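You operate a simulated robot arm through the tools that you are given. There is no shell and no other tool. Be economical: measure what you need, move in short steps, check, and stop when the job is done.

You are at the controls of a simulated two-armed robot. One attempt, no reset.

Task
Pick up the brown carton labelled "J6" from the upper shelf of the steel shelving with one hand, pass it to the other hand and put it on the third shelf from the bottom of the steel shelving. Set down upright: brown carton.

Only the result counts: the job must be done as asked and must still hold three seconds after the hand-in. Knocking over, shifting, dropping, spilling or breaking anything else fails it.

Robot
Two 7-joint arms with two-finger parallel grippers on one trunk, on a base that drives. Base frame: it is fixed to the floor where the robot stands at the start and does not move with it; the origin is under the middle of the robot, x ahead of it, y to its left, z up. Readings come in m, rad, newtons and seconds.
The left shoulder is at the start at [0.062, 0.197, 1.353], the right one opposite. With the tool pointing down near the work surface each hand reaches from about 0.1 to 0.68 m from the robot's upright axis, wherever it stands, measured 20 degrees to its own side. Places, roughly: third shelf of the steel shelving [0.7, 0.2, 1]. Payload 1.57 kg a hand.
Tool frame (each hand has its own): the origin (TCP) lies between the finger pads and is the grasp point; the fingertips stand 0.03 m ahead of it; z points along the fingers, y is the line along which they close. Largest opening 0.11 m; finger width 0.024, thickness 0.012; the body of the gripper, 0.048 by 0.112 m, starts 0.078 m behind the TCP.
Orientation is told as [roll, pitch, yaw] about the base's x, y, z axes, in that order, counted from this pose: with the fingers straight down and closing along the base's y, the tool's x points along the base's -x, its y along +y and its z along -z.

Tools
- The arms move only by the tool jog_arm. It takes "left_deltas", "right_deltas" or both (then of equal length, played together; a hand with none holds still); each is a list of rows, each an object of numbers (a shift or turn left out is 0, a gripper value left out holds the last): "tx", "ty", "tz": the shift along the tool's x, y, z in m; "ax", "ay", "az": the turn, a rotation vector about the tool's x, y, z in rad; "grip": the gripper command, from -1 (fully open) to 1 (shut), values between in proportion. In form: [{"tx": .., "ty": .., "tz": .., "ax": .., "ay": .., "az": .., "grip": ..}, ...]. A call has 1 to 12 rows; each row is the pose to reach, as a shift and turn from the pose commanded when the call began, along the tool's axes at that moment. Each row takes 0.2 s and may step no farther than 0.05 m and 0.15 rad from the row before; otherwise, or with a gripper value out of range, the whole call is refused. Where a pose cannot be reached the arm comes as near as it can. A force on the tool above 40 N (or 10 N above the force at the start of the call, whichever is more), or a blocked arm, ends the call early, and 0.2 s more pass. The fingers move at their own pace (about 0.072 m/s each) and stop on an object; they squeeze with about 28 N. The grip force told is the motor's: it shows also when the fingers shut on nothing. Time passes only in rows, and 0.2 s behind the last, so rows that repeat a pose let the fingers close. The reply holds the time, the measured pose of the TCP, the force on the tool along the base axes, the opening and the grip force, in the units named above and with some noise, with the torque about the TCP (base axes, N m) and any sound that the robot's microphone picked up.
- Cameras (640 x 400 px; columns grow to the right, rows downward): "scene" is now at [0.1199, -0.0075, 1.9432]; the picture's right is [0.07, -1.00, 0.00], its down [-0.79, -0.05, -0.61] and it looks along [0.61, 0.04, -0.79] (base axes); focal length 261 px, centre (320, 200). "left" rides on the left gripper at [0.07, -0.016, -0.141] in its tool frame; the picture's right is [0.23, 0.97, 0.00], its down [-0.85, 0.20, -0.48] and it looks along [-0.47, 0.11, 0.88] (tool axes); focal length 222 px, centre (320, 200). "right" rides on the right gripper at [0.07, 0.016, -0.141] in its tool frame; the picture's right is [-0.23, 0.97, 0.00], its down [-0.85, -0.20, -0.48] and it looks along [-0.47, -0.11, 0.88] (tool axes); focal length 222 px, centre (320, 200). There is no depth. A picture from a camera that has moved, and an enlarged one, comes with that camera's place and axes in the base frame and with its lens. The place of the scene camera against the robot may be out by one fixed shift of up to 0.025 m in any direction.
- camera(camera): a new picture of that camera. The clock stands still meanwhile.
- lift_body(by): slides the trunk up (or, below 0, down) by that many m; the arms and the scene camera ride with it, the base frame stays. It gives what a move gives, with no picture.
- drive_base(legs): drives the robot by 1 to 6 legs, each [ahead, left, turn to the left] in m, m and rad, along the robot's own axes; the way and the turn of a leg run together, so that a leg with both is an arc; at most 1.5 m and 3.142 rad a leg. The arms and the cameras ride along, it lands a little off, and it stops where it bumps. It gives what a move gives.
- head_to(pan, tilt): turns the head with the scene camera to pan (to the left, within 1.501 rad either way) and tilt (down, from -0.506 to 1.204), counted from straight ahead of the robot. It gives what a move gives.
- enlarge(camera, box): a new picture of the part [left, top, right, bottom] of that camera's present view, enlarged. The clock stands still meanwhile.
- sign_off(): hands the job in; it is judged then, once.

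Work in short steps. Places have to be worked out from the pictures, the camera data and where the tool is seen: move nearer, look again, correct. Check each grasp and each placing, and mend what went wrong. You have 120 turns and 100 pictures in all, those below and enlarged ones among them. Open the grippers and draw the arms clear of the work before you hand the job in, unless the task says otherwise; then end with one line.

The tools are called as a command line: name --argument value ..., lists and objects as JSON in quotes. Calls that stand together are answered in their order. jog_arm: Moves the arms, as the interface text tells. Its arguments: {"type":"object","properties":{"left_deltas":{"type":"array","items":{"type":"object","properties":{"tx":{"type":"number"},"ty":{"type":"number"},"tz":{"type":"number"},"ax":{"type":"number"},"ay":{"type":"number"},"az":{"type":"number"},"grip":{"type":"number"}}}},"right_deltas":{"type":"array","items":{"type":"object","properties":{"tx":{"type":"number"},"ty":{"type":"number"},"tz":{"type":"number"},"ax":{"type":"number"},"ay":{"type":"number"},"az":{"type":"number"},"grip":{"type":"number"}}}}},"required":[]} The other tools are called the same way: lift_body (by) slides the trunk up or down; drive_base (legs) drives the base; head_to (pan, tilt) turns the head that bears the scene camera; camera (camera) takes a picture; enlarge (camera, box) takes an enlarged picture of a part of a camera's view; sign_off () hands the job in.

At the start:

```text
time_s: 0.0
left_ee_pos: [0.3983, 0.2092, 1.6777]
left_tool_rot: [0.0, 0.002, -0.002]
left_force: [-0.1, -1.0, -0.4]
left_ft_torque: [-0.03, 0.02, -0.02]
left_grip_width: 0.1097
left_grip_force: 0.1
right_ee_pos: [0.4174, -0.1666, 1.5794]
right_tool_rot: [0.0, 0.001, -0.001]
right_force: [0.4, 0.4, 0.2]
right_ft_torque: [0.02, 0.0, -0.04]
right_grip_width: 0.1099
right_grip_force: 0.0
trunk travel left (down, up): [-0.949, 0.041]
robot x, y, heading: [0.0018, -0.0014, 0.001]
head pan, tilt: [0.066, 0.915]
```

scene: 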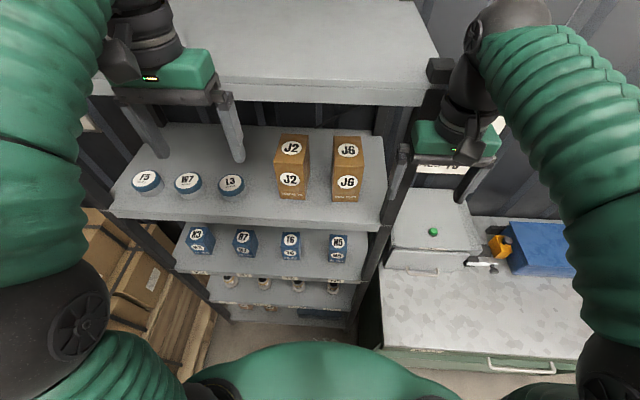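
right: 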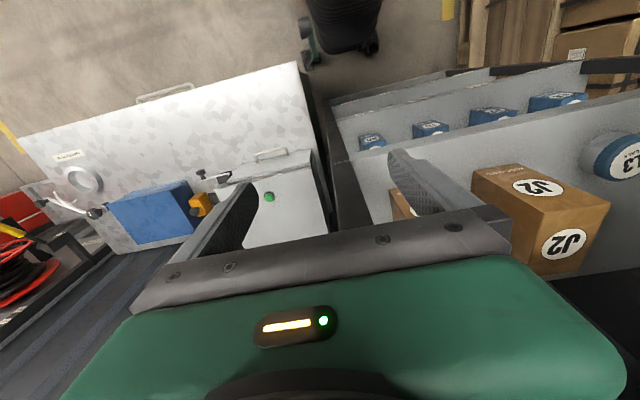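
left: 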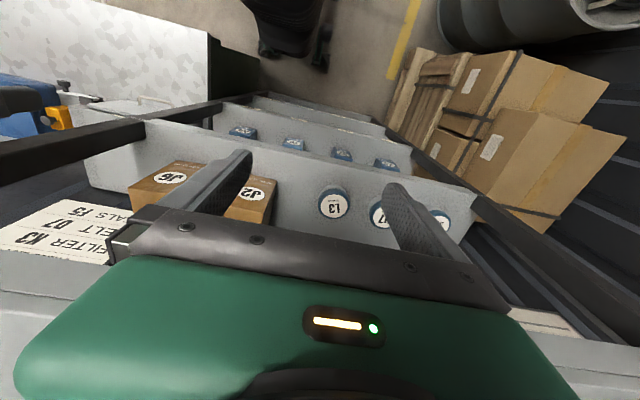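

The J6 carton stands on the upper shelf near y≈-0.05, and the blue boxes are on the third shelf below it. I back off a little so the arms are clear of the shelving, then look again with a flatter view.

drive_base --legs '[[-0.3, 0, 0]]'

head_to --pan 0.0 --tilt 0.6

camera --camera "scene"

camera --camera "left"

camera --camera "right"

```text
time_s: 2.0
left_ee_pos: [0.105, 0.2096, 1.674]
left_tool_rot: [0.0, 0.008, 0.007]
left_force: [0.5, -0.1, 0.5]
left_ft_torque: [-0.01, 0.01, -0.02]
left_grip_width: 0.11
left_grip_force: 0.2
right_ee_pos: [0.1248, -0.1661, 1.5768]
right_tool_rot: [-0.001, 0.005, 0.007]
right_force: [-0.1, 0.0, 0.3]
right_ft_torque: [0.02, 0.02, -0.04]
right_grip_width: 0.1101
right_grip_force: 0.1
trunk travel left (down, up): [-0.949, 0.041]
robot x, y, heading: [-0.3031, -0.0001, 0.004]
head pan, tilt: [0.066, 0.915]
```

```text
time_s: 2.9
left_ee_pos: [0.0991, 0.2111, 1.6757]
left_tool_rot: [0.001, 0.003, 0.005]
left_force: [0.5, 0.0, -1.1]
left_ft_torque: [0.01, 0.0, 0.0]
left_grip_width: 0.1102
left_grip_force: 0.0
right_ee_pos: [0.1192, -0.1657, 1.5784]
right_tool_rot: [0.001, 0.002, 0.005]
right_force: [0.0, -0.1, 0.0]
right_ft_torque: [0.01, 0.02, 0.01]
right_grip_width: 0.1096
right_grip_force: 0.0
trunk travel left (down, up): [-0.949, 0.041]
robot x, y, heading: [-0.3037, -0.0022, 0.001]
head pan, tilt: [0.0, 0.6]
```

```text
96 pictures are left
camera scene: at [-0.1621, -0.0126, 1.9685], right [0.01, -1.0, 0.0], down [-0.57, 0.0, -0.82], along [0.82, 0.0, -0.57], focal length 261 px, centre (320, 200)
```

scene: 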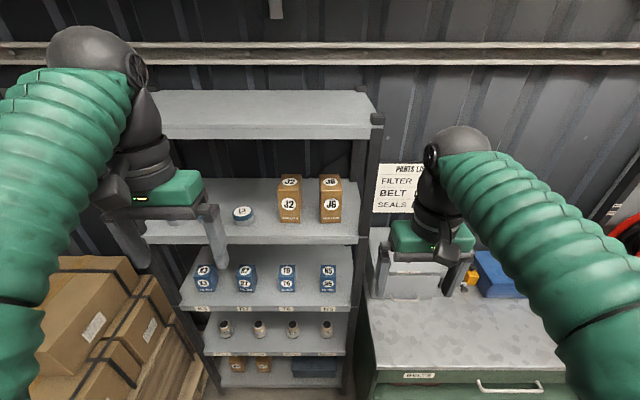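

```text
95 pictures are left
camera left: at [0.0301, 0.1938, 1.8177], right [-0.23, 0.97, 0.0], down [0.86, 0.2, 0.48], along [0.46, 0.11, -0.88], focal length 222 px, centre (320, 200)
```

left: 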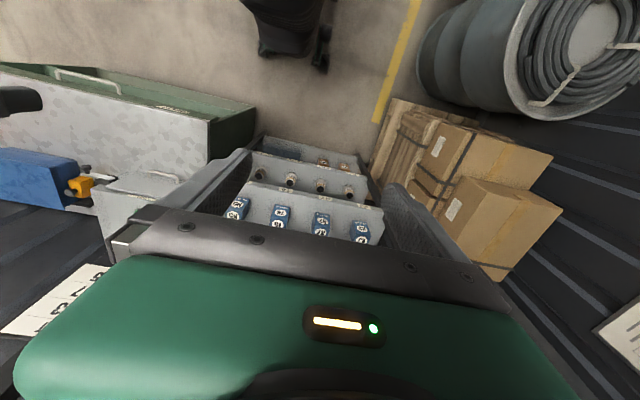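

```text
94 pictures are left
camera right: at [0.0504, -0.1501, 1.7194], right [0.22, 0.97, 0.0], down [0.86, -0.2, 0.48], along [0.46, -0.11, -0.88], focal length 222 px, centre (320, 200)
```

right: 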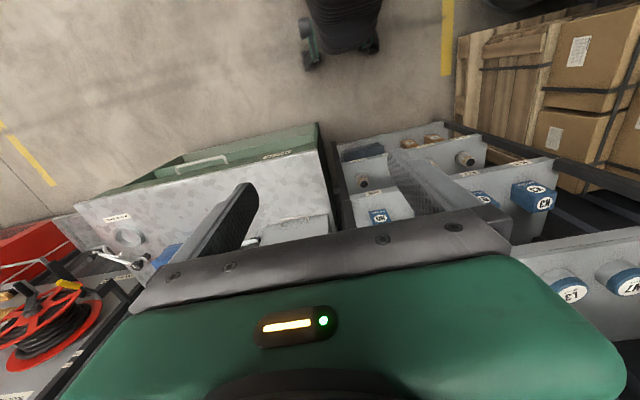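

Shelf estimates are a front edge near x≈0.48, the upper shelf at z≈1.35 and the third shelf at z≈0.98. The gaps between the blue boxes are too narrow for the carton, but there is free space behind them. I turn the right hand to point ahead, 30° down, keeping clear of the shelf.

jog_arm --right_deltas '[{"tx": -0.015, "tz": 0.0, "ay": -0.13}, {"tx": -0.03, "tz": 0.0, "ay": -0.26}, {"tx": -0.045, "tz": 0.0, "ay": -0.39}, {"tx": -0.06, "tz": 0.0, "ay": -0.52}, {"tx": -0.075, "tz": 0.0, "ay": -0.65}, {"tx": -0.09, "tz": 0.02, "ay": -0.78}, {"tx": -0.1, "tz": 0.04, "ay": -0.91}, {"tx": -0.11, "tz": 0.06, "ay": -1.047}]'

camera --camera "right"

camera --camera "scene"

```text
time_s: 4.7
left_ee_pos: [0.0943, 0.2114, 1.6779]
left_tool_rot: [0.0, 0.0, 0.005]
left_force: [0.2, -0.4, -0.9]
left_ft_torque: [0.0, -0.01, 0.01]
left_grip_width: 0.1099
left_grip_force: 0.0
right_ee_pos: [0.226, -0.164, 1.5192]
right_tool_rot: [0.0, -1.047, 0.006]
right_force: [0.4, -0.1, -0.2]
right_ft_torque: [0.05, 0.03, 0.0]
right_grip_width: 0.1101
right_grip_force: 0.1
trunk travel left (down, up): [-0.949, 0.041]
robot x, y, heading: [-0.302, -0.0018, 0.009]
head pan, tilt: [0.0, 0.6]
```

```text
93 pictures are left
camera right: at [0.0681, -0.1498, 1.529], right [0.11, 0.97, 0.2], down [0.02, -0.2, 0.98], along [0.99, -0.1, -0.04], focal length 222 px, centre (320, 200)
```

right: 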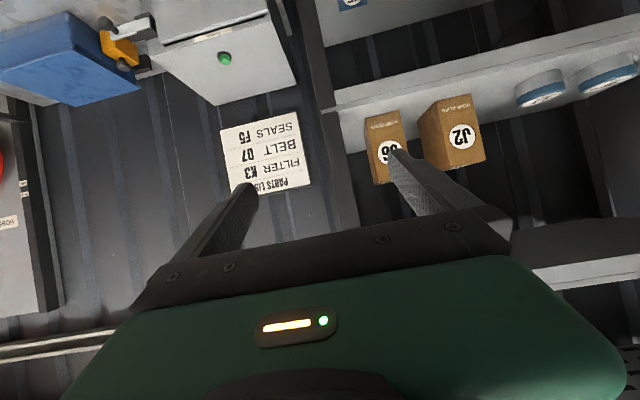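

```text
92 pictures are left
camera scene: at [-0.1683, -0.012, 1.969], right [0.01, -1.0, 0.0], down [-0.57, 0.0, -0.82], along [0.82, 0.0, -0.57], focal length 261 px, centre (320, 200)
```

scene: 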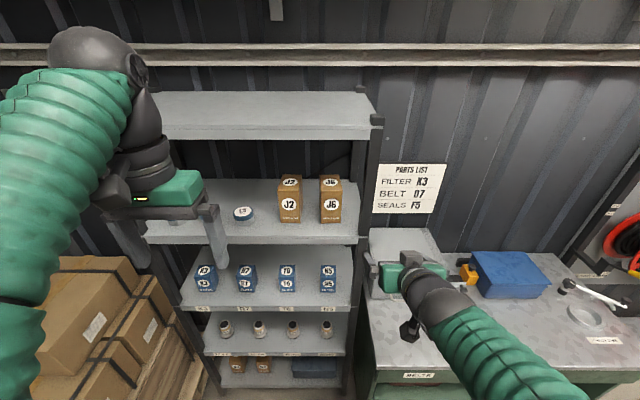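

The wrist view shows J6 clearly. I take an enlarged view now, then shift the hand toward the carton so I can triangulate.

enlarge --camera "right" --box '[300, 60, 540, 210]'

enlarge --camera "scene" --box '[170, 160, 380, 320]'

jog_arm --right_deltas '[{"ty": 0.045}, {"ty": 0.09}, {"ty": 0.11}]'

camera --camera "right"

```text
2.67 times, centred on (420, 135) of right
camera zoom: at [0.0681, -0.1498, 1.529], right [0.11, 0.97, 0.2], down [0.02, -0.2, 0.98], along [0.99, -0.1, -0.04], focal length 592 px, centre (53, 373)
```

zoom: 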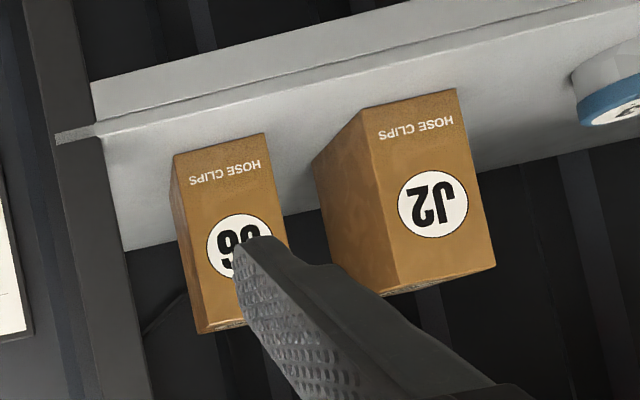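

```text
2.50 times, centred on (275, 240) of scene
camera zoom: at [-0.1683, -0.012, 1.969], right [0.01, -1.0, 0.0], down [-0.57, 0.0, -0.82], along [0.82, 0.0, -0.57], focal length 652 px, centre (432, 100)
```

zoom: 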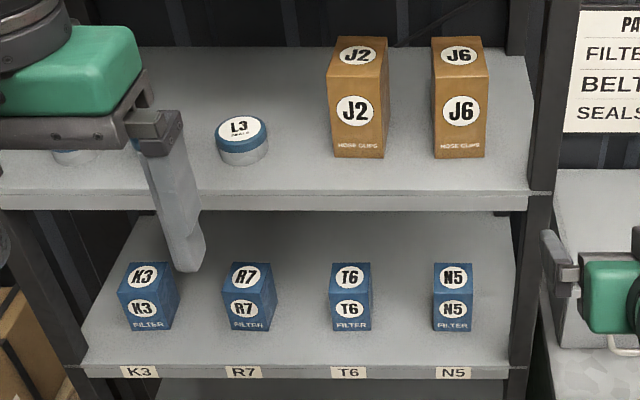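

```text
time_s: 5.5
left_ee_pos: [0.0936, 0.2147, 1.6766]
left_tool_rot: [-0.002, -0.001, 0.004]
left_force: [-0.3, 0.6, 0.0]
left_ft_torque: [0.0, -0.01, 0.03]
left_grip_width: 0.1102
left_grip_force: 0.0
right_ee_pos: [0.2254, -0.0503, 1.5189]
right_tool_rot: [-0.006, -1.05, 0.011]
right_force: [0.5, -0.5, -0.7]
right_ft_torque: [-0.01, 0.0, -0.02]
right_grip_width: 0.1101
right_grip_force: 0.0
trunk travel left (down, up): [-0.949, 0.041]
robot x, y, heading: [-0.3, -0.0003, 0.009]
head pan, tilt: [0.0, 0.6]
```

```text
89 pictures are left
camera right: at [0.0685, -0.0362, 1.5287], right [0.11, 0.98, 0.19], down [0.01, -0.2, 0.98], along [0.99, -0.1, -0.04], focal length 222 px, centre (320, 200)
```

right: 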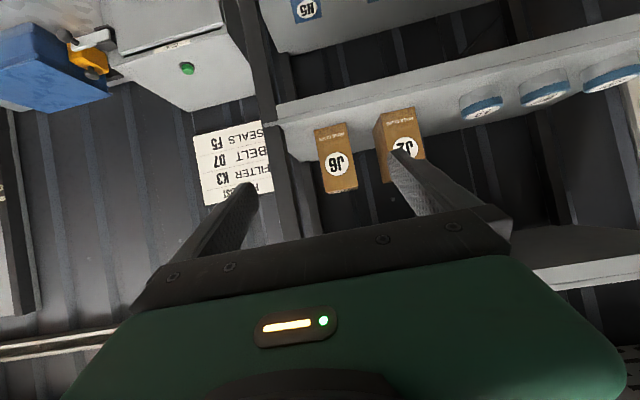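

Triangulation puts J6 at x_front≈0.56, y from -0.066 to 0.010, bottom z≈1.353 and top ≈1.50. My plan is for the right hand to grip low with a nearly level tool, and the left hand to take it higher up, pitched 30° down. I level the right hand at grasp height, still in front of the shelf.

jog_arm --right_deltas '[{"tx": 0.022, "ty": 0.006, "tz": 0.021, "ay": -0.105}, {"tx": 0.044, "ty": 0.011, "tz": 0.042, "ay": -0.21}, {"tx": 0.066, "ty": 0.016, "tz": 0.063, "ay": -0.315}, {"tx": 0.088, "ty": 0.022, "tz": 0.0855, "ay": -0.42}]'

camera --camera "right"

enlarge --camera "scene" --box '[170, 160, 380, 320]'

```text
time_s: 6.5
left_ee_pos: [0.0934, 0.215, 1.6763]
left_tool_rot: [-0.005, 0.0, 0.006]
left_force: [0.6, -0.3, 1.1]
left_ft_torque: [0.02, -0.02, 0.01]
left_grip_width: 0.11
left_grip_force: 0.1
right_ee_pos: [0.2303, -0.0365, 1.4528]
right_tool_rot: [-0.057, -1.467, 0.063]
right_force: [-0.2, -0.2, -0.2]
right_ft_torque: [0.01, 0.02, -0.05]
right_grip_width: 0.1099
right_grip_force: 0.0
right hand out of reach, approached as far as the arm can: row 1, 3, 4
trunk travel left (down, up): [-0.949, 0.041]
robot x, y, heading: [-0.3019, -0.0029, 0.006]
head pan, tilt: [0.0, 0.6]
```

```text
88 pictures are left
camera right: at [0.0819, -0.0212, 1.3982], right [0.02, 0.98, 0.22], down [-0.39, -0.2, 0.9], along [0.92, -0.1, 0.37], focal length 222 px, centre (320, 200)
```

right: 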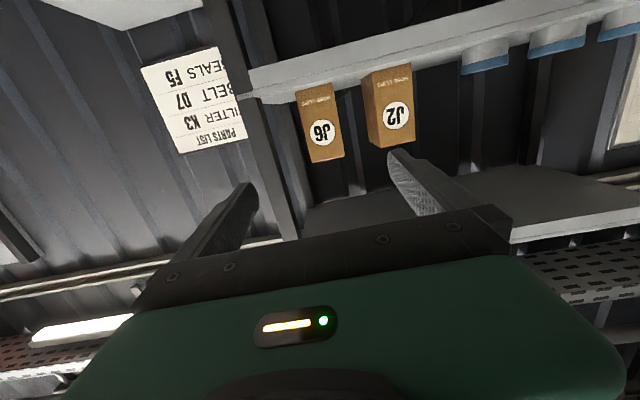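

```text
2.50 times, centred on (275, 240) of scene
camera zoom: at [-0.1678, -0.0066, 1.969], right [0.01, -1.0, 0.0], down [-0.57, -0.01, -0.82], along [0.82, 0.0, -0.57], focal length 652 px, centre (432, 100)
```

zoom: 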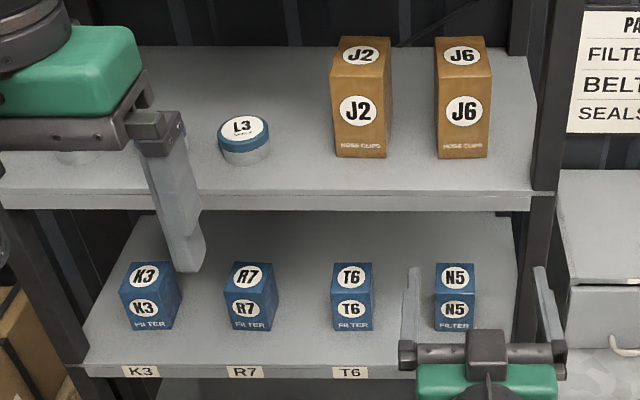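

The arm couldn't quite get that low so close to the body, so I push the hand farther forward, where it has more room.

jog_arm --right_deltas '[{"tz": 0.03}, {"tz": 0.06}, {"tz": 0.09}, {"tz": 0.09}]'

```text
time_s: 7.5
left_ee_pos: [0.0931, 0.2129, 1.6775]
left_tool_rot: [-0.002, 0.0, 0.005]
left_force: [0.4, 0.6, -0.3]
left_ft_torque: [0.01, -0.01, -0.03]
left_grip_width: 0.1101
left_grip_force: 0.0
right_ee_pos: [0.2881, -0.053, 1.483]
right_tool_rot: [-0.013, -1.467, 0.022]
right_force: [-0.1, -0.1, 0.0]
right_ft_torque: [-0.01, 0.0, -0.03]
right_grip_width: 0.1101
right_grip_force: 0.0
right hand out of reach, approached as far as the arm can: row 1, 2, 3, 4
trunk travel left (down, up): [-0.949, 0.041]
robot x, y, heading: [-0.3042, -0.0002, 0.009]
head pan, tilt: [0.0, 0.6]
```

Level poses need the hand higher relative to the shoulder, so I lower the trunk instead, which brings the hand to grasp height.

lift_body --by -0.13

jog_arm --right_deltas '[{"tz": 0.0}, {"tz": 0.0}]'

```text
time_s: 9.0
left_ee_pos: [0.0941, 0.2118, 1.546]
left_tool_rot: [-0.001, 0.0, 0.006]
left_force: [0.3, -0.1, 0.2]
left_ft_torque: [0.01, 0.0, -0.01]
left_grip_width: 0.1102
left_grip_force: 0.1
right_ee_pos: [0.2878, -0.0546, 1.352]
right_tool_rot: [-0.006, -1.467, 0.013]
right_force: [0.3, 0.1, -0.4]
right_ft_torque: [-0.02, 0.02, -0.02]
right_grip_width: 0.1102
right_grip_force: 0.1
trunk travel left (down, up): [-0.819, 0.171]
robot x, y, heading: [-0.3013, -0.0003, 0.003]
head pan, tilt: [0.0, 0.6]
```

```text
time_s: 9.6
left_ee_pos: [0.0941, 0.2102, 1.5469]
left_tool_rot: [0.0, 0.002, 0.004]
left_force: [-0.7, 0.4, 0.7]
left_ft_torque: [-0.01, 0.01, 0.0]
left_grip_width: 0.1104
left_grip_force: 0.1
right_ee_pos: [0.2877, -0.0544, 1.3518]
right_tool_rot: [-0.005, -1.465, 0.014]
right_force: [-0.3, 0.5, 0.6]
right_ft_torque: [-0.01, 0.01, -0.02]
right_grip_width: 0.1101
right_grip_force: 0.0
trunk travel left (down, up): [-0.819, 0.171]
robot x, y, heading: [-0.3056, 0.0004, 0.005]
head pan, tilt: [0.0, 0.6]
```

Now I raise the hand about 0.05 m and shift it to the carton's centreline, y≈-0.028.

jog_arm --right_deltas '[{"tx": -0.024, "ty": 0.013}, {"tx": -0.048, "ty": 0.026}, {"tx": -0.048, "ty": 0.026}]'

camera --camera "right"

camera --camera "scene"

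```text
time_s: 10.4
left_ee_pos: [0.0946, 0.2113, 1.5461]
left_tool_rot: [0.001, 0.002, 0.006]
left_force: [-0.1, 0.5, 0.0]
left_ft_torque: [-0.04, 0.04, -0.01]
left_grip_width: 0.1099
left_grip_force: 0.0
right_ee_pos: [0.2939, -0.0285, 1.3999]
right_tool_rot: [-0.008, -1.462, 0.014]
right_force: [0.4, -0.2, -0.2]
right_ft_torque: [0.02, 0.01, 0.0]
right_grip_width: 0.1098
right_grip_force: 0.0
trunk travel left (down, up): [-0.819, 0.171]
robot x, y, heading: [-0.2955, -0.0001, 0.004]
head pan, tilt: [0.0, 0.6]
```

```text
86 pictures are left
camera right: at [0.1459, -0.013, 1.3451], right [0.02, 0.97, 0.23], down [-0.38, -0.2, 0.9], along [0.92, -0.1, 0.37], focal length 222 px, centre (320, 200)
```

right: 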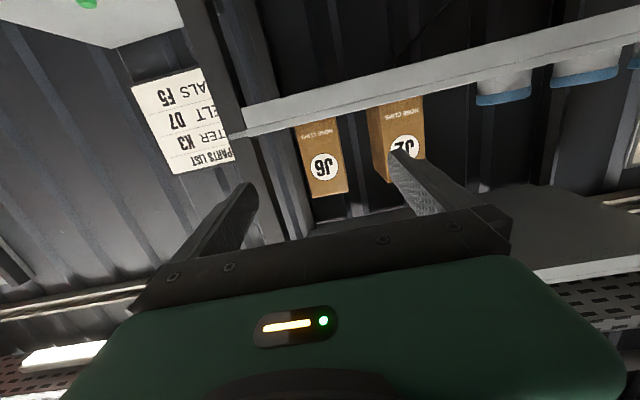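

```text
85 pictures are left
camera scene: at [-0.1672, -0.0111, 1.8389], right [0.01, -1.0, 0.0], down [-0.57, 0.0, -0.82], along [0.82, 0.0, -0.57], focal length 261 px, centre (320, 200)
```

scene: 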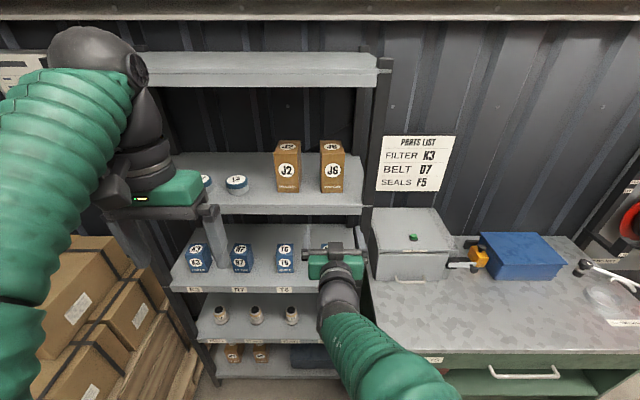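

J6's centreline reads y≈-0.03 to -0.037. I drive closer to refine it, stopping with the fingertips still short of the shelf edge.

drive_base --legs '[[0.14, 0, 0]]'

camera --camera "right"

enlarge --camera "scene" --box '[200, 160, 440, 310]'

```text
time_s: 11.8
left_ee_pos: [0.2269, 0.2097, 1.5484]
left_tool_rot: [0.0, -0.002, 0.006]
left_force: [-0.1, 0.1, 0.0]
left_ft_torque: [0.03, -0.05, -0.02]
left_grip_width: 0.1101
left_grip_force: 0.0
right_ee_pos: [0.427, -0.0295, 1.403]
right_tool_rot: [-0.002, -1.469, 0.008]
right_force: [-0.8, -0.1, -0.1]
right_ft_torque: [-0.01, -0.02, 0.04]
right_grip_width: 0.11
right_grip_force: 0.1
trunk travel left (down, up): [-0.819, 0.171]
robot x, y, heading: [-0.1584, 0.0021, 0.004]
head pan, tilt: [0.0, 0.6]
```

```text
84 pictures are left
camera right: at [0.2795, -0.0137, 1.3471], right [0.02, 0.97, 0.23], down [-0.39, -0.2, 0.9], along [0.92, -0.1, 0.38], focal length 222 px, centre (320, 200)
```

right: 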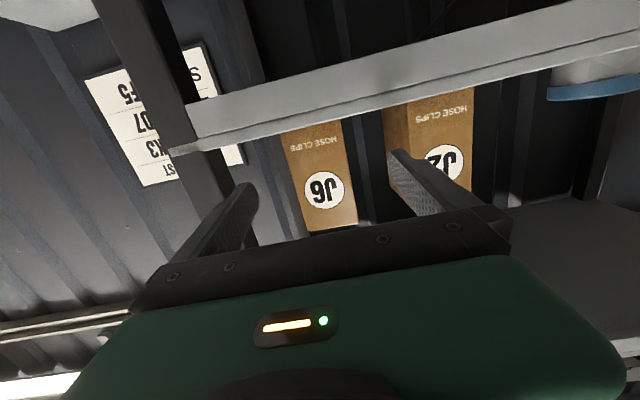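

```text
2.67 times, centred on (320, 235) of scene
camera zoom: at [-0.0367, -0.0121, 1.8396], right [0.0, -1.0, 0.0], down [-0.56, 0.0, -0.83], along [0.83, 0.0, -0.56], focal length 696 px, centre (320, 107)
```

zoom: 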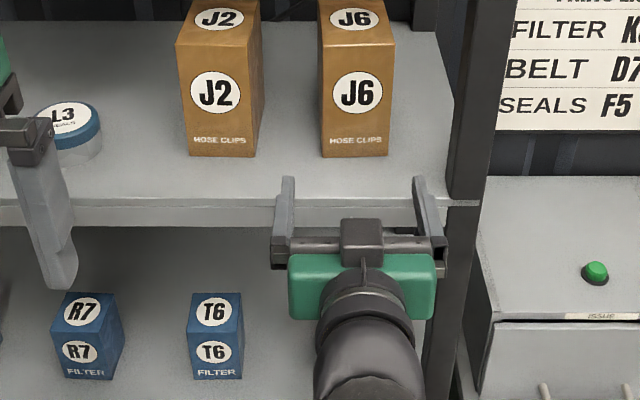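

Both views put the carton centre at y≈-0.036, so I shift 7 mm right and then drive ahead 0.12.

jog_arm --right_deltas '[{"ty": -0.007, "grip": -1}, {"ty": -0.007, "grip": -1}]'

drive_base --legs '[[0.12, 0, 0]]'

camera --camera "scene"

camera --camera "right"

```text
time_s: 12.4
left_ee_pos: [0.2289, 0.211, 1.547]
left_tool_rot: [-0.001, -0.003, 0.005]
left_force: [-0.9, 1.0, 0.4]
left_ft_torque: [0.0, -0.03, -0.01]
left_grip_width: 0.1101
left_grip_force: 0.0
right_ee_pos: [0.4289, -0.0359, 1.4028]
right_tool_rot: [-0.002, -1.469, 0.008]
right_force: [0.2, -0.3, 0.6]
right_ft_torque: [0.02, 0.02, 0.01]
right_grip_width: 0.1101
right_grip_force: 0.0
trunk travel left (down, up): [-0.819, 0.171]
robot x, y, heading: [-0.1585, 0.0024, 0.004]
head pan, tilt: [0.0, 0.6]
```

```text
time_s: 13.6
left_ee_pos: [0.3459, 0.2126, 1.551]
left_tool_rot: [-0.001, -0.009, 0.004]
left_force: [0.9, -0.2, 0.1]
left_ft_torque: [0.0, -0.07, -0.02]
left_grip_width: 0.11
left_grip_force: 0.0
right_ee_pos: [0.5432, -0.0368, 1.4042]
right_tool_rot: [-0.004, -1.473, 0.012]
right_force: [0.3, -0.3, -1.1]
right_ft_torque: [0.0, 0.02, -0.01]
right_grip_width: 0.1099
right_grip_force: 0.1
trunk travel left (down, up): [-0.819, 0.171]
robot x, y, heading: [-0.0414, -0.0023, 0.004]
head pan, tilt: [0.0, 0.6]
```

```text
82 pictures are left
camera scene: at [0.0791, -0.0113, 1.8398], right [0.0, -1.0, 0.0], down [-0.56, 0.0, -0.83], along [0.83, 0.0, -0.56], focal length 261 px, centre (320, 200)
```

scene: 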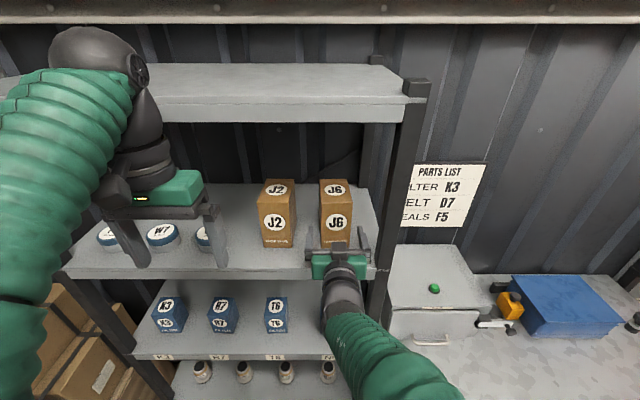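

```text
81 pictures are left
camera right: at [0.3963, -0.0201, 1.3479], right [0.02, 0.97, 0.23], down [-0.39, -0.2, 0.9], along [0.92, -0.1, 0.38], focal length 222 px, centre (320, 200)
```

right: 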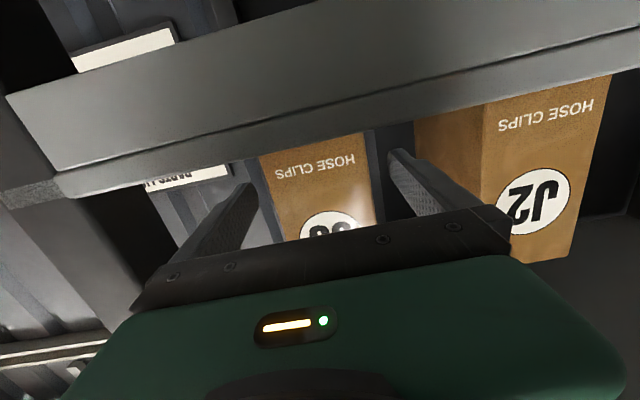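

The fingertips seem to straddle the carton's front, so I check it enlarged before going deeper.

enlarge --camera "scene" --box '[240, 160, 400, 290]'

```text
3.08 times, centred on (320, 225) of scene
camera zoom: at [0.0791, -0.0113, 1.8398], right [0.0, -1.0, 0.0], down [-0.56, 0.0, -0.83], along [0.83, 0.0, -0.56], focal length 803 px, centre (320, 123)
```

zoom: 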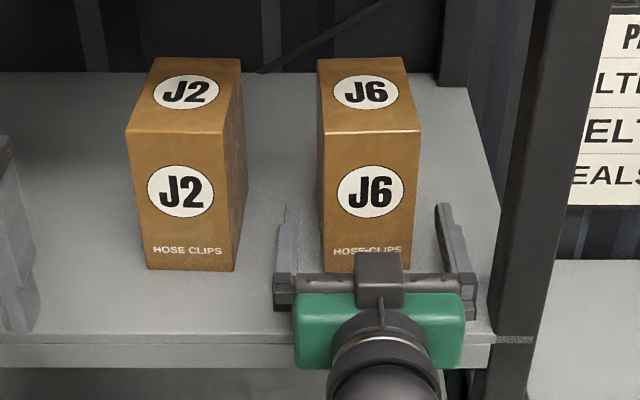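

The hand is centred within about 2 mm. The carton looks about 0.1 m deep, so the stacked front handover is the right choice. I advance about 0.055 m and close.

jog_arm --right_deltas '[{"tx": -0.002, "tz": 0.018, "grip": -1}, {"tx": -0.004, "tz": 0.036, "grip": -1}, {"tx": -0.006, "tz": 0.055, "grip": -1}, {"tx": -0.006, "tz": 0.055, "grip": -1}]'

enlarge --camera "scene" --box '[240, 160, 400, 290]'

```text
time_s: 14.6
left_ee_pos: [0.3565, 0.2117, 1.5473]
left_tool_rot: [0.001, 0.002, 0.006]
left_force: [0.1, -0.2, -0.2]
left_ft_torque: [0.0, 0.0, -0.02]
left_grip_width: 0.1098
left_grip_force: 0.0
right_ee_pos: [0.5997, -0.0386, 1.4081]
right_tool_rot: [-0.009, -1.462, 0.014]
right_force: [-0.7, 0.0, -0.1]
right_ft_torque: [-0.01, -0.03, 0.03]
right_grip_width: 0.1102
right_grip_force: 0.0
right hand out of reach, approached as far as the arm can: row 3, 4
trunk travel left (down, up): [-0.819, 0.171]
robot x, y, heading: [-0.0421, 0.0006, 0.006]
head pan, tilt: [0.0, 0.6]
```

```text
3.08 times, centred on (320, 225) of scene
camera zoom: at [0.0942, -0.0109, 1.8387], right [0.0, -1.0, 0.0], down [-0.57, 0.0, -0.82], along [0.82, 0.0, -0.57], focal length 803 px, centre (320, 123)
```

zoom: 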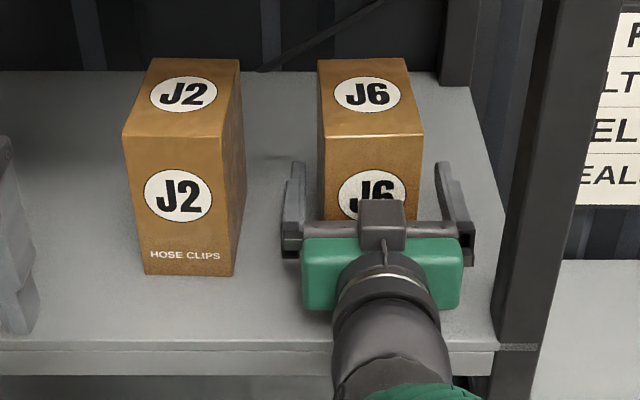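

The fingers straddle the carton about 0.055 m above the shelf. I close the gripper.

jog_arm --right_deltas '[{"grip": 1}, {"grip": 1}, {"grip": 1}, {"grip": 1}, {"grip": 1}]'

```text
time_s: 15.8
left_ee_pos: [0.3527, 0.2138, 1.5475]
left_tool_rot: [-0.001, 0.0, 0.007]
left_force: [-0.1, 0.0, -0.1]
left_ft_torque: [-0.02, 0.0, 0.02]
left_grip_width: 0.11
left_grip_force: 0.0
right_ee_pos: [0.5968, -0.0377, 1.4092]
right_tool_rot: [-0.01, -1.465, 0.015]
right_force: [-0.9, 1.1, 4.2]
right_ft_torque: [0.11, 0.26, -0.06]
right_grip_width: 0.0718
right_grip_force: 28.1
trunk travel left (down, up): [-0.819, 0.171]
robot x, y, heading: [-0.0397, 0.0001, 0.005]
head pan, tilt: [0.0, 0.6]
```

It is gripped at 0.072 m. I lift with the trunk so the carton stays level.

lift_body --by 0.05

enlarge --camera "scene" --box '[240, 160, 400, 290]'

```text
time_s: 16.7
left_ee_pos: [0.3534, 0.2114, 1.5972]
left_tool_rot: [-0.001, -0.001, 0.005]
left_force: [-1.1, -0.1, -0.4]
left_ft_torque: [0.0, 0.01, 0.0]
left_grip_width: 0.1102
left_grip_force: 0.1
right_ee_pos: [0.5983, -0.0393, 1.4585]
right_tool_rot: [-0.01, -1.462, 0.014]
right_force: [0.0, 0.3, -4.0]
right_ft_torque: [0.02, 0.0, 0.0]
right_grip_width: 0.0716
right_grip_force: 27.9
trunk travel left (down, up): [-0.869, 0.121]
robot x, y, heading: [-0.0442, -0.0011, 0.004]
head pan, tilt: [0.0, 0.6]
```

```text
3.08 times, centred on (320, 225) of scene
camera zoom: at [0.0924, -0.0107, 1.8888], right [0.0, -1.0, 0.0], down [-0.57, 0.0, -0.82], along [0.82, 0.0, -0.57], focal length 803 px, centre (320, 123)
```

zoom: 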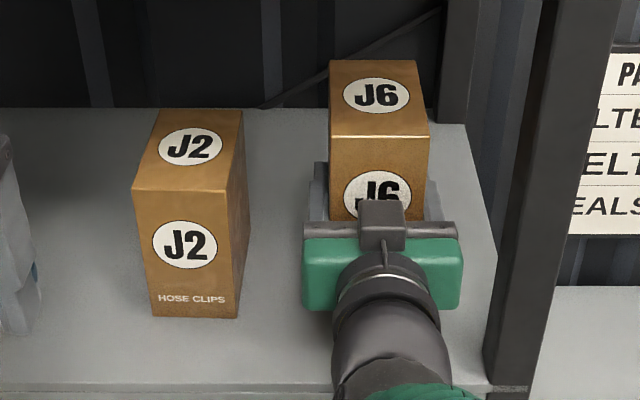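

The carton is lifted clear, weighs about 0.4 kg and hangs straight. I back out 0.4 m.

drive_base --legs '[[-0.4, 0, 0]]'

head_to --pan 0.0 --tilt 0.75

camera --camera "scene"

```text
time_s: 19.2
left_ee_pos: [-0.0429, 0.2104, 1.5949]
left_tool_rot: [-0.001, 0.005, 0.004]
left_force: [-0.6, 0.0, -0.3]
left_ft_torque: [-0.02, 0.02, 0.01]
left_grip_width: 0.1103
left_grip_force: 0.2
right_ee_pos: [0.2004, -0.0404, 1.4552]
right_tool_rot: [-0.012, -1.46, 0.018]
right_force: [0.3, -1.0, -4.1]
right_ft_torque: [-0.03, -0.02, 0.01]
right_grip_width: 0.072
right_grip_force: 28.1
trunk travel left (down, up): [-0.869, 0.121]
robot x, y, heading: [-0.4436, -0.0036, 0.001]
head pan, tilt: [0.0, 0.6]
```

```text
time_s: 19.9
left_ee_pos: [-0.0471, 0.2104, 1.596]
left_tool_rot: [-0.001, 0.002, 0.006]
left_force: [0.4, -0.3, 0.6]
left_ft_torque: [0.0, 0.0, 0.03]
left_grip_width: 0.11
left_grip_force: 0.0
right_ee_pos: [0.1972, -0.0408, 1.4557]
right_tool_rot: [-0.016, -1.462, 0.022]
right_force: [-1.2, 0.6, -4.1]
right_ft_torque: [0.0, 0.0, -0.01]
right_grip_width: 0.0719
right_grip_force: 27.5
trunk travel left (down, up): [-0.869, 0.121]
robot x, y, heading: [-0.4461, -0.0064, 0.005]
head pan, tilt: [0.0, 0.75]
```

```text
77 pictures are left
camera scene: at [-0.3118, -0.0125, 1.8757], right [0.01, -1.0, 0.0], down [-0.68, 0.0, -0.73], along [0.73, 0.0, -0.68], focal length 261 px, centre (320, 200)
```

scene: 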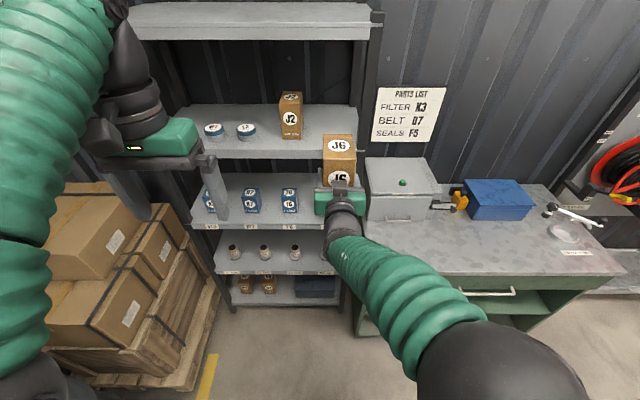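

The right hand holds the carton with its top at z≈1.55. I shift the right hand left to y≈0.01 and turn the left hand ahead, 30° down, at the same time.

jog_arm --left_deltas '[{"tx": -0.012, "ay": -0.13}, {"tx": -0.024, "ay": -0.26}, {"tx": -0.036, "ay": -0.39}, {"tx": -0.048, "ay": -0.52}, {"tx": -0.06, "ay": -0.65}, {"tx": -0.072, "ay": -0.78}, {"tx": -0.084, "ay": -0.91}, {"tx": -0.1, "ay": -1.047}]' --right_deltas '[{"ty": 0.01}, {"ty": 0.02}, {"ty": 0.03}, {"ty": 0.04}, {"ty": 0.05}, {"ty": 0.05}, {"ty": 0.05}, {"ty": 0.05}]'

camera --camera "left"

camera --camera "scene"

```text
time_s: 21.7
left_ee_pos: [0.0778, 0.2067, 1.5708]
left_tool_rot: [-0.002, -1.047, 0.007]
left_force: [0.0, 0.2, 0.6]
left_ft_torque: [0.01, -0.02, 0.02]
left_grip_width: 0.1103
left_grip_force: 0.1
left hand out of reach, approached as far as the arm can: row 7, 8
right_ee_pos: [0.1811, 0.0025, 1.4667]
right_tool_rot: [-0.015, -1.466, 0.021]
right_force: [-0.3, -0.1, -3.3]
right_ft_torque: [-0.01, 0.02, 0.01]
right_grip_width: 0.0718
right_grip_force: 27.9
right hand out of reach, approached as far as the arm can: row 2, 3, 4, 5, 6, 7, 8
trunk travel left (down, up): [-0.869, 0.121]
robot x, y, heading: [-0.4453, -0.0017, 0.011]
head pan, tilt: [0.0, 0.75]
```

```text
76 pictures are left
camera left: at [-0.0797, 0.19, 1.5816], right [-0.12, 0.97, -0.2], down [0.01, 0.2, 0.98], along [0.99, 0.11, -0.04], focal length 222 px, centre (320, 200)
```

left: 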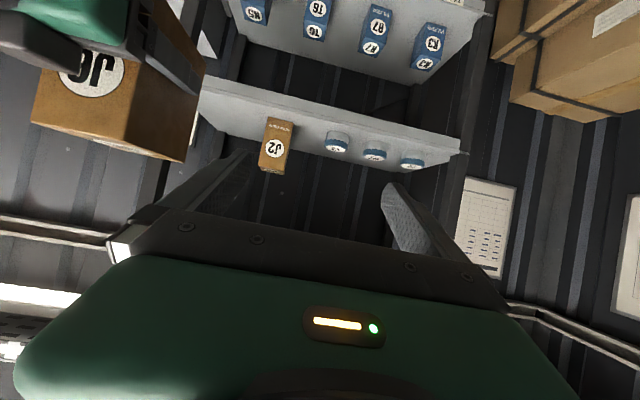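

```text
75 pictures are left
camera scene: at [-0.3147, -0.0122, 1.8759], right [0.01, -1.0, 0.0], down [-0.68, 0.0, -0.73], along [0.73, 0.0, -0.68], focal length 261 px, centre (320, 200)
```

scene: 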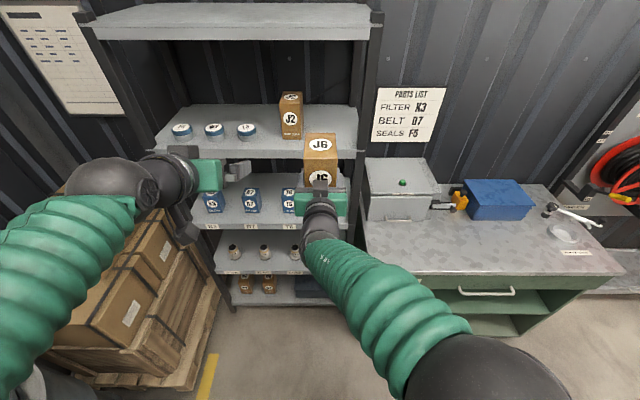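

The box is centred at y≈0.003, with its front at x≈0.143 and top at z≈1.559. I bring the left hand to a stand-off pose in front of and above it.

jog_arm --left_deltas '[{"ty": -0.04, "tz": 0.003, "tx": -0.002}, {"ty": -0.08, "tz": 0.006, "tx": -0.005}, {"ty": -0.12, "tz": 0.009, "tx": -0.008}, {"ty": -0.16, "tz": 0.012, "tx": -0.01}, {"ty": -0.19, "tz": 0.014, "tx": -0.0116}, {"ty": -0.204, "tz": 0.014, "tx": -0.0116}]'

camera --camera "left"

camera --camera "scene"

```text
time_s: 23.1
left_ee_pos: [0.0976, 0.0012, 1.5736]
left_tool_rot: [0.0, -1.048, 0.006]
left_force: [0.0, -0.2, 0.3]
left_ft_torque: [-0.03, 0.02, -0.03]
left_grip_width: 0.11
left_grip_force: 0.0
right_ee_pos: [0.1819, 0.0002, 1.4673]
right_tool_rot: [-0.007, -1.463, 0.013]
right_force: [-0.5, 0.1, -3.8]
right_ft_torque: [-0.03, -0.01, 0.0]
right_grip_width: 0.0718
right_grip_force: 28.5
trunk travel left (down, up): [-0.869, 0.121]
robot x, y, heading: [-0.447, -0.004, 0.005]
head pan, tilt: [0.0, 0.75]
```

```text
74 pictures are left
camera left: at [-0.0603, -0.0152, 1.5848], right [-0.12, 0.97, -0.2], down [0.01, 0.2, 0.98], along [0.99, 0.11, -0.04], focal length 222 px, centre (320, 200)
```

left: 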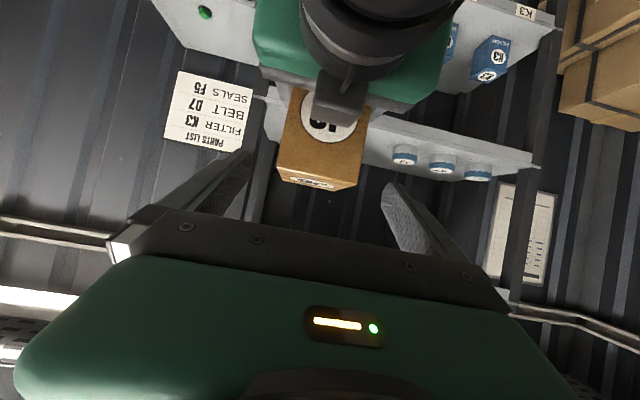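

```text
73 pictures are left
camera scene: at [-0.3144, -0.0136, 1.8759], right [0.01, -1.0, 0.0], down [-0.68, 0.0, -0.73], along [0.73, 0.0, -0.68], focal length 261 px, centre (320, 200)
```

scene: 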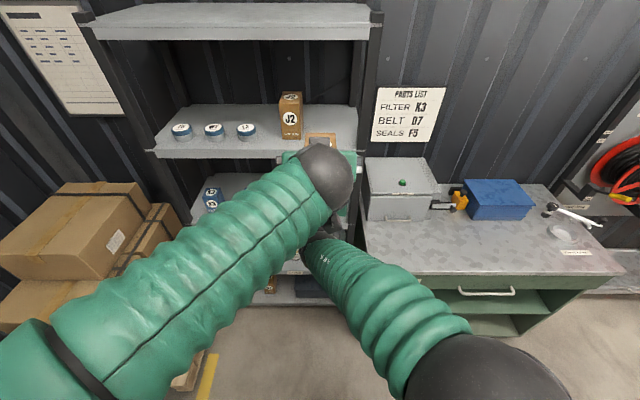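

The right gripper has a block on top, and its wrist lies right under the left camera mount. So I steepen the left approach to 40° down and raise it a little for clearance.

jog_arm --left_deltas '[{"tx": -0.012, "ay": 0.0875}, {"tx": -0.025, "ay": 0.175}, {"tx": -0.025, "tz": 0.001, "ay": 0.175}]'

camera --camera "left"

```text
time_s: 23.9
left_ee_pos: [0.1088, 0.0033, 1.5959]
left_tool_rot: [0.001, -0.871, 0.005]
left_force: [-0.2, -0.3, 0.1]
left_ft_torque: [0.03, -0.06, 0.02]
left_grip_width: 0.1098
left_grip_force: 0.0
right_ee_pos: [0.1811, 0.0011, 1.4676]
right_tool_rot: [-0.008, -1.463, 0.015]
right_force: [-0.6, -0.6, -4.1]
right_ft_torque: [0.03, -0.01, -0.01]
right_grip_width: 0.0719
right_grip_force: 28.2
trunk travel left (down, up): [-0.869, 0.121]
robot x, y, heading: [-0.4468, -0.0031, 0.004]
head pan, tilt: [0.0, 0.75]
```

```text
72 pictures are left
camera left: at [-0.0438, -0.0146, 1.6341], right [-0.15, 0.97, -0.17], down [0.18, 0.2, 0.96], along [0.97, 0.11, -0.21], focal length 222 px, centre (320, 200)
```

left: 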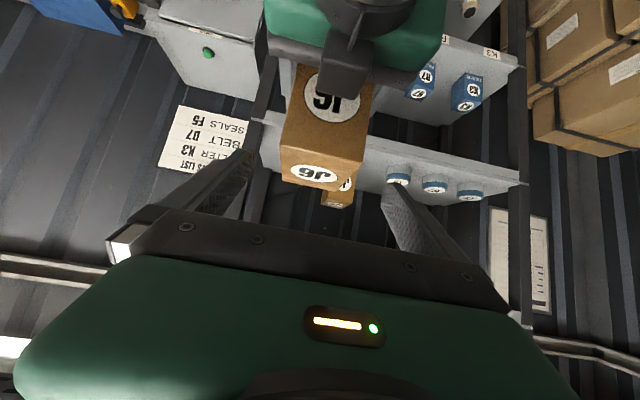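

The box is centred between the left fingers within 2 mm. I advance 0.108 m along the tool axis.

jog_arm --left_deltas '[{"ty": -0.002, "tz": 0.027, "grip": -1}, {"ty": -0.002, "tz": 0.054, "grip": -1}, {"ty": -0.002, "tz": 0.081, "grip": -1}, {"ty": -0.002, "tz": 0.108, "grip": -1}]'

camera --camera "left"

```text
time_s: 24.9
left_ee_pos: [0.1931, 0.0003, 1.5261]
left_tool_rot: [0.001, -0.872, 0.006]
left_force: [-0.6, 0.3, -0.3]
left_ft_torque: [0.03, 0.0, 0.0]
left_grip_width: 0.1104
left_grip_force: 0.1
right_ee_pos: [0.182, 0.0011, 1.4671]
right_tool_rot: [-0.005, -1.465, 0.011]
right_force: [0.6, -1.0, -4.3]
right_ft_torque: [-0.01, -0.01, -0.03]
right_grip_width: 0.072
right_grip_force: 28.0
trunk travel left (down, up): [-0.869, 0.121]
robot x, y, heading: [-0.442, -0.0027, 0.005]
head pan, tilt: [0.0, 0.75]
```

```text
71 pictures are left
camera left: at [0.0401, -0.0166, 1.5646], right [-0.15, 0.97, -0.17], down [0.18, 0.2, 0.96], along [0.97, 0.11, -0.21], focal length 222 px, centre (320, 200)
```

left: 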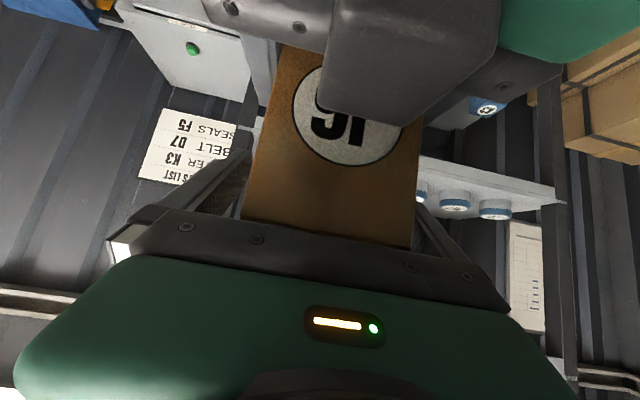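

There is no contact and the fingers straddle the top. I close the left gripper.

jog_arm --left_deltas '[{"grip": 1}, {"grip": 1}, {"grip": 1}, {"grip": 1}, {"grip": 1}]'

```text
time_s: 26.1
left_ee_pos: [0.192, 0.0016, 1.5275]
left_tool_rot: [-0.001, -0.874, 0.004]
left_force: [4.1, -2.7, -0.1]
left_ft_torque: [0.37, -0.27, 0.67]
left_grip_width: 0.072
left_grip_force: 28.3
right_ee_pos: [0.1803, 0.0012, 1.4675]
right_tool_rot: [-0.012, -1.463, 0.02]
right_force: [-3.3, 3.7, -2.4]
right_ft_torque: [-0.61, 0.03, -0.62]
right_grip_width: 0.0721
right_grip_force: 28.1
trunk travel left (down, up): [-0.869, 0.121]
robot x, y, heading: [-0.4419, -0.0018, 0.011]
head pan, tilt: [0.0, 0.75]
```

The left hand holds it at the same 0.072 m width. Now I open the right hand and leave it in place while the fingers part.

jog_arm --right_deltas '[{"grip": -1}, {"grip": -1}, {"grip": -1}, {"grip": -1}]'

```text
time_s: 27.1
left_ee_pos: [0.1913, 0.0005, 1.527]
left_tool_rot: [-0.001, -0.872, 0.005]
left_force: [0.4, -0.1, -0.2]
left_ft_torque: [0.02, -0.07, 0.02]
left_grip_width: 0.0718
left_grip_force: 27.5
right_ee_pos: [0.1817, 0.001, 1.4676]
right_tool_rot: [-0.006, -1.464, 0.01]
right_force: [-0.3, -0.4, 0.1]
right_ft_torque: [0.01, 0.01, -0.03]
right_grip_width: 0.1098
right_grip_force: 0.0
trunk travel left (down, up): [-0.869, 0.121]
robot x, y, heading: [-0.4464, -0.0033, 0.004]
head pan, tilt: [0.0, 0.75]
```

The right hand is open, and I check how the carton hangs before separating.

camera --camera "left"

camera --camera "right"

```text
70 pictures are left
camera left: at [0.0396, -0.0161, 1.5649], right [-0.15, 0.97, -0.17], down [0.18, 0.2, 0.96], along [0.97, 0.11, -0.21], focal length 222 px, centre (320, 200)
```

left: 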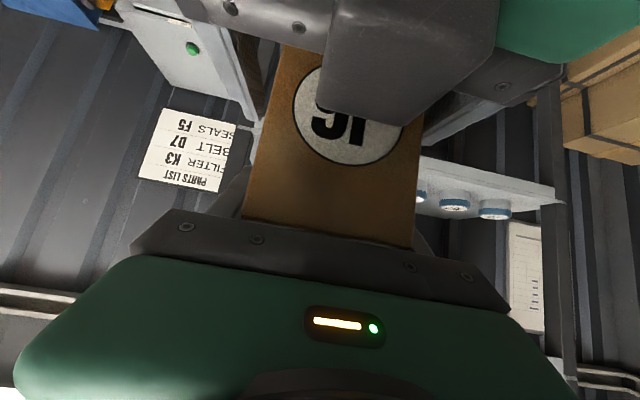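

```text
69 pictures are left
camera right: at [0.0335, 0.0158, 1.413], right [0.02, 0.97, 0.23], down [-0.38, -0.2, 0.9], along [0.92, -0.1, 0.37], focal length 222 px, centre (320, 200)
```

right: 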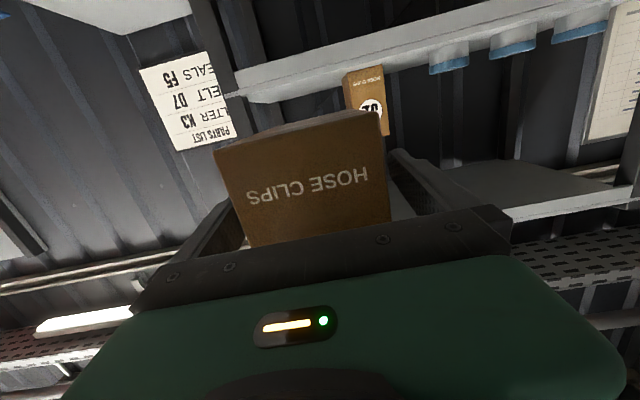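

The left hand holds the carton alone, with right-finger clearance on both sides. I move the left hand forward and up, away from the right.

jog_arm --left_deltas '[{"tx": -0.022, "tz": 0.015}, {"tx": -0.045, "tz": 0.033}, {"tx": -0.07, "tz": 0.053}, {"tx": -0.1, "tz": 0.073}, {"tx": -0.1, "tz": 0.073}]'

camera --camera "left"

camera --camera "right"

```text
time_s: 28.3
left_ee_pos: [0.2943, 0.0064, 1.5467]
left_tool_rot: [0.001, -0.873, 0.003]
left_force: [-0.4, -0.1, -4.3]
left_ft_torque: [-0.01, -0.03, 0.01]
left_grip_width: 0.0718
left_grip_force: 28.4
left hand out of reach, approached as far as the arm can: row 4, 5
right_ee_pos: [0.1806, 0.0003, 1.4681]
right_tool_rot: [-0.005, -1.466, 0.011]
right_force: [-0.2, -0.3, -0.1]
right_ft_torque: [0.04, 0.02, -0.02]
right_grip_width: 0.11
right_grip_force: 0.1
trunk travel left (down, up): [-0.869, 0.121]
robot x, y, heading: [-0.4433, -0.0017, 0.003]
head pan, tilt: [0.0, 0.75]
```

```text
68 pictures are left
camera left: at [0.142, -0.0115, 1.584], right [-0.15, 0.97, -0.17], down [0.18, 0.2, 0.96], along [0.97, 0.11, -0.21], focal length 222 px, centre (320, 200)
```

left: 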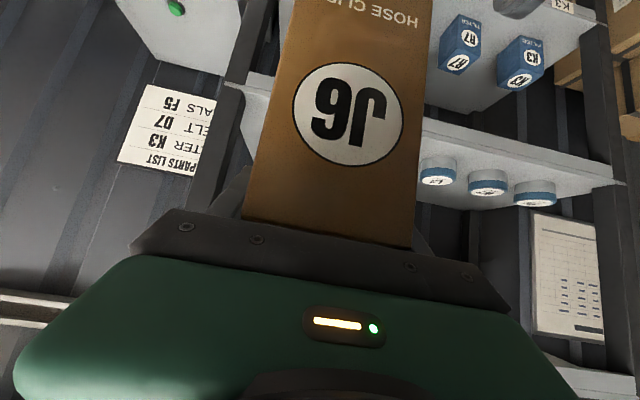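

```text
67 pictures are left
camera right: at [0.032, 0.0156, 1.4136], right [0.02, 0.97, 0.23], down [-0.38, -0.2, 0.9], along [0.92, -0.1, 0.37], focal length 222 px, centre (320, 200)
```

right: 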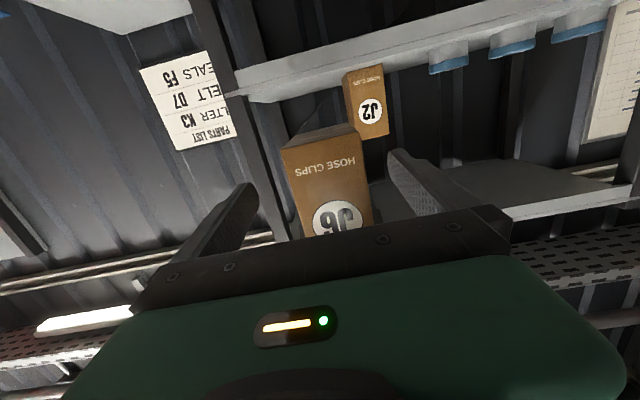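

The carton is free of the right hand and hangs upright. Now I move the right hand to the right, then turn it tool-down near the body.

jog_arm --right_deltas '[{"ty": -0.04}, {"ty": -0.08}, {"ty": -0.12}, {"ty": -0.16}, {"ty": -0.2}, {"ty": -0.24}, {"ty": -0.24}]'

jog_arm --right_deltas '[{"ay": 0.13, "tz": -0.01}, {"ay": 0.26, "tz": -0.02}, {"ay": 0.39, "tz": -0.04}, {"ay": 0.52, "tz": -0.06}, {"ay": 0.65, "tz": -0.08}, {"ay": 0.78, "tz": -0.1}, {"ay": 0.91, "tz": -0.12}, {"ay": 1.04, "tz": -0.14}, {"ay": 1.17, "tz": -0.16}, {"ay": 1.3, "tz": -0.18}, {"ay": 1.43, "tz": -0.2}, {"ay": 1.46, "tz": -0.22}]'

camera --camera "scene"

```text
time_s: 29.9
left_ee_pos: [0.2953, 0.005, 1.5457]
left_tool_rot: [0.002, -0.872, 0.004]
left_force: [-0.4, 0.3, -3.6]
left_ft_torque: [-0.01, -0.04, 0.0]
left_grip_width: 0.0718
left_grip_force: 28.2
right_ee_pos: [0.1725, -0.163, 1.4785]
right_tool_rot: [0.133, -1.46, -0.18]
right_force: [0.5, -0.5, 0.6]
right_ft_torque: [0.02, -0.02, -0.01]
right_grip_width: 0.1099
right_grip_force: 0.1
right hand out of reach, approached as far as the arm can: row 4, 5, 6, 7
trunk travel left (down, up): [-0.869, 0.121]
robot x, y, heading: [-0.4445, -0.0021, 0.003]
head pan, tilt: [0.0, 0.75]
```

```text
time_s: 32.5
left_ee_pos: [0.2944, 0.0063, 1.5451]
left_tool_rot: [0.001, -0.874, 0.005]
left_force: [-0.9, -0.5, -3.8]
left_ft_torque: [-0.01, -0.03, 0.0]
left_grip_width: 0.0719
left_grip_force: 27.9
right_ee_pos: [-0.0469, -0.1528, 1.5041]
right_tool_rot: [0.014, -0.002, -0.046]
right_force: [-0.5, 0.3, -0.3]
right_ft_torque: [-0.02, 0.0, 0.03]
right_grip_width: 0.11
right_grip_force: 0.1
right hand out of reach, approached as far as the arm can: row 3
trunk travel left (down, up): [-0.869, 0.121]
robot x, y, heading: [-0.4483, -0.0014, 0.007]
head pan, tilt: [0.0, 0.75]
```

```text
66 pictures are left
camera scene: at [-0.3155, -0.0147, 1.876], right [0.01, -1.0, 0.0], down [-0.68, 0.0, -0.73], along [0.73, 0.0, -0.68], focal length 261 px, centre (320, 200)
```

scene: 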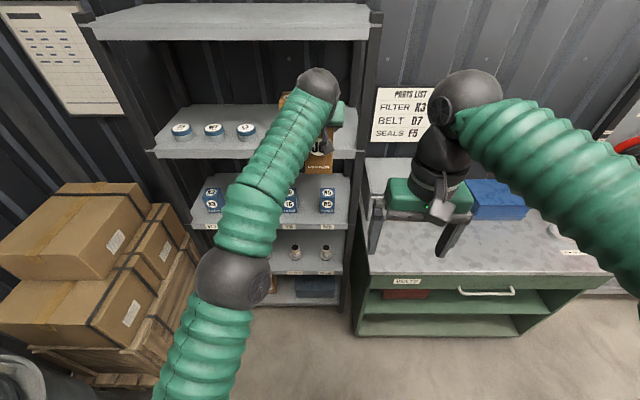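

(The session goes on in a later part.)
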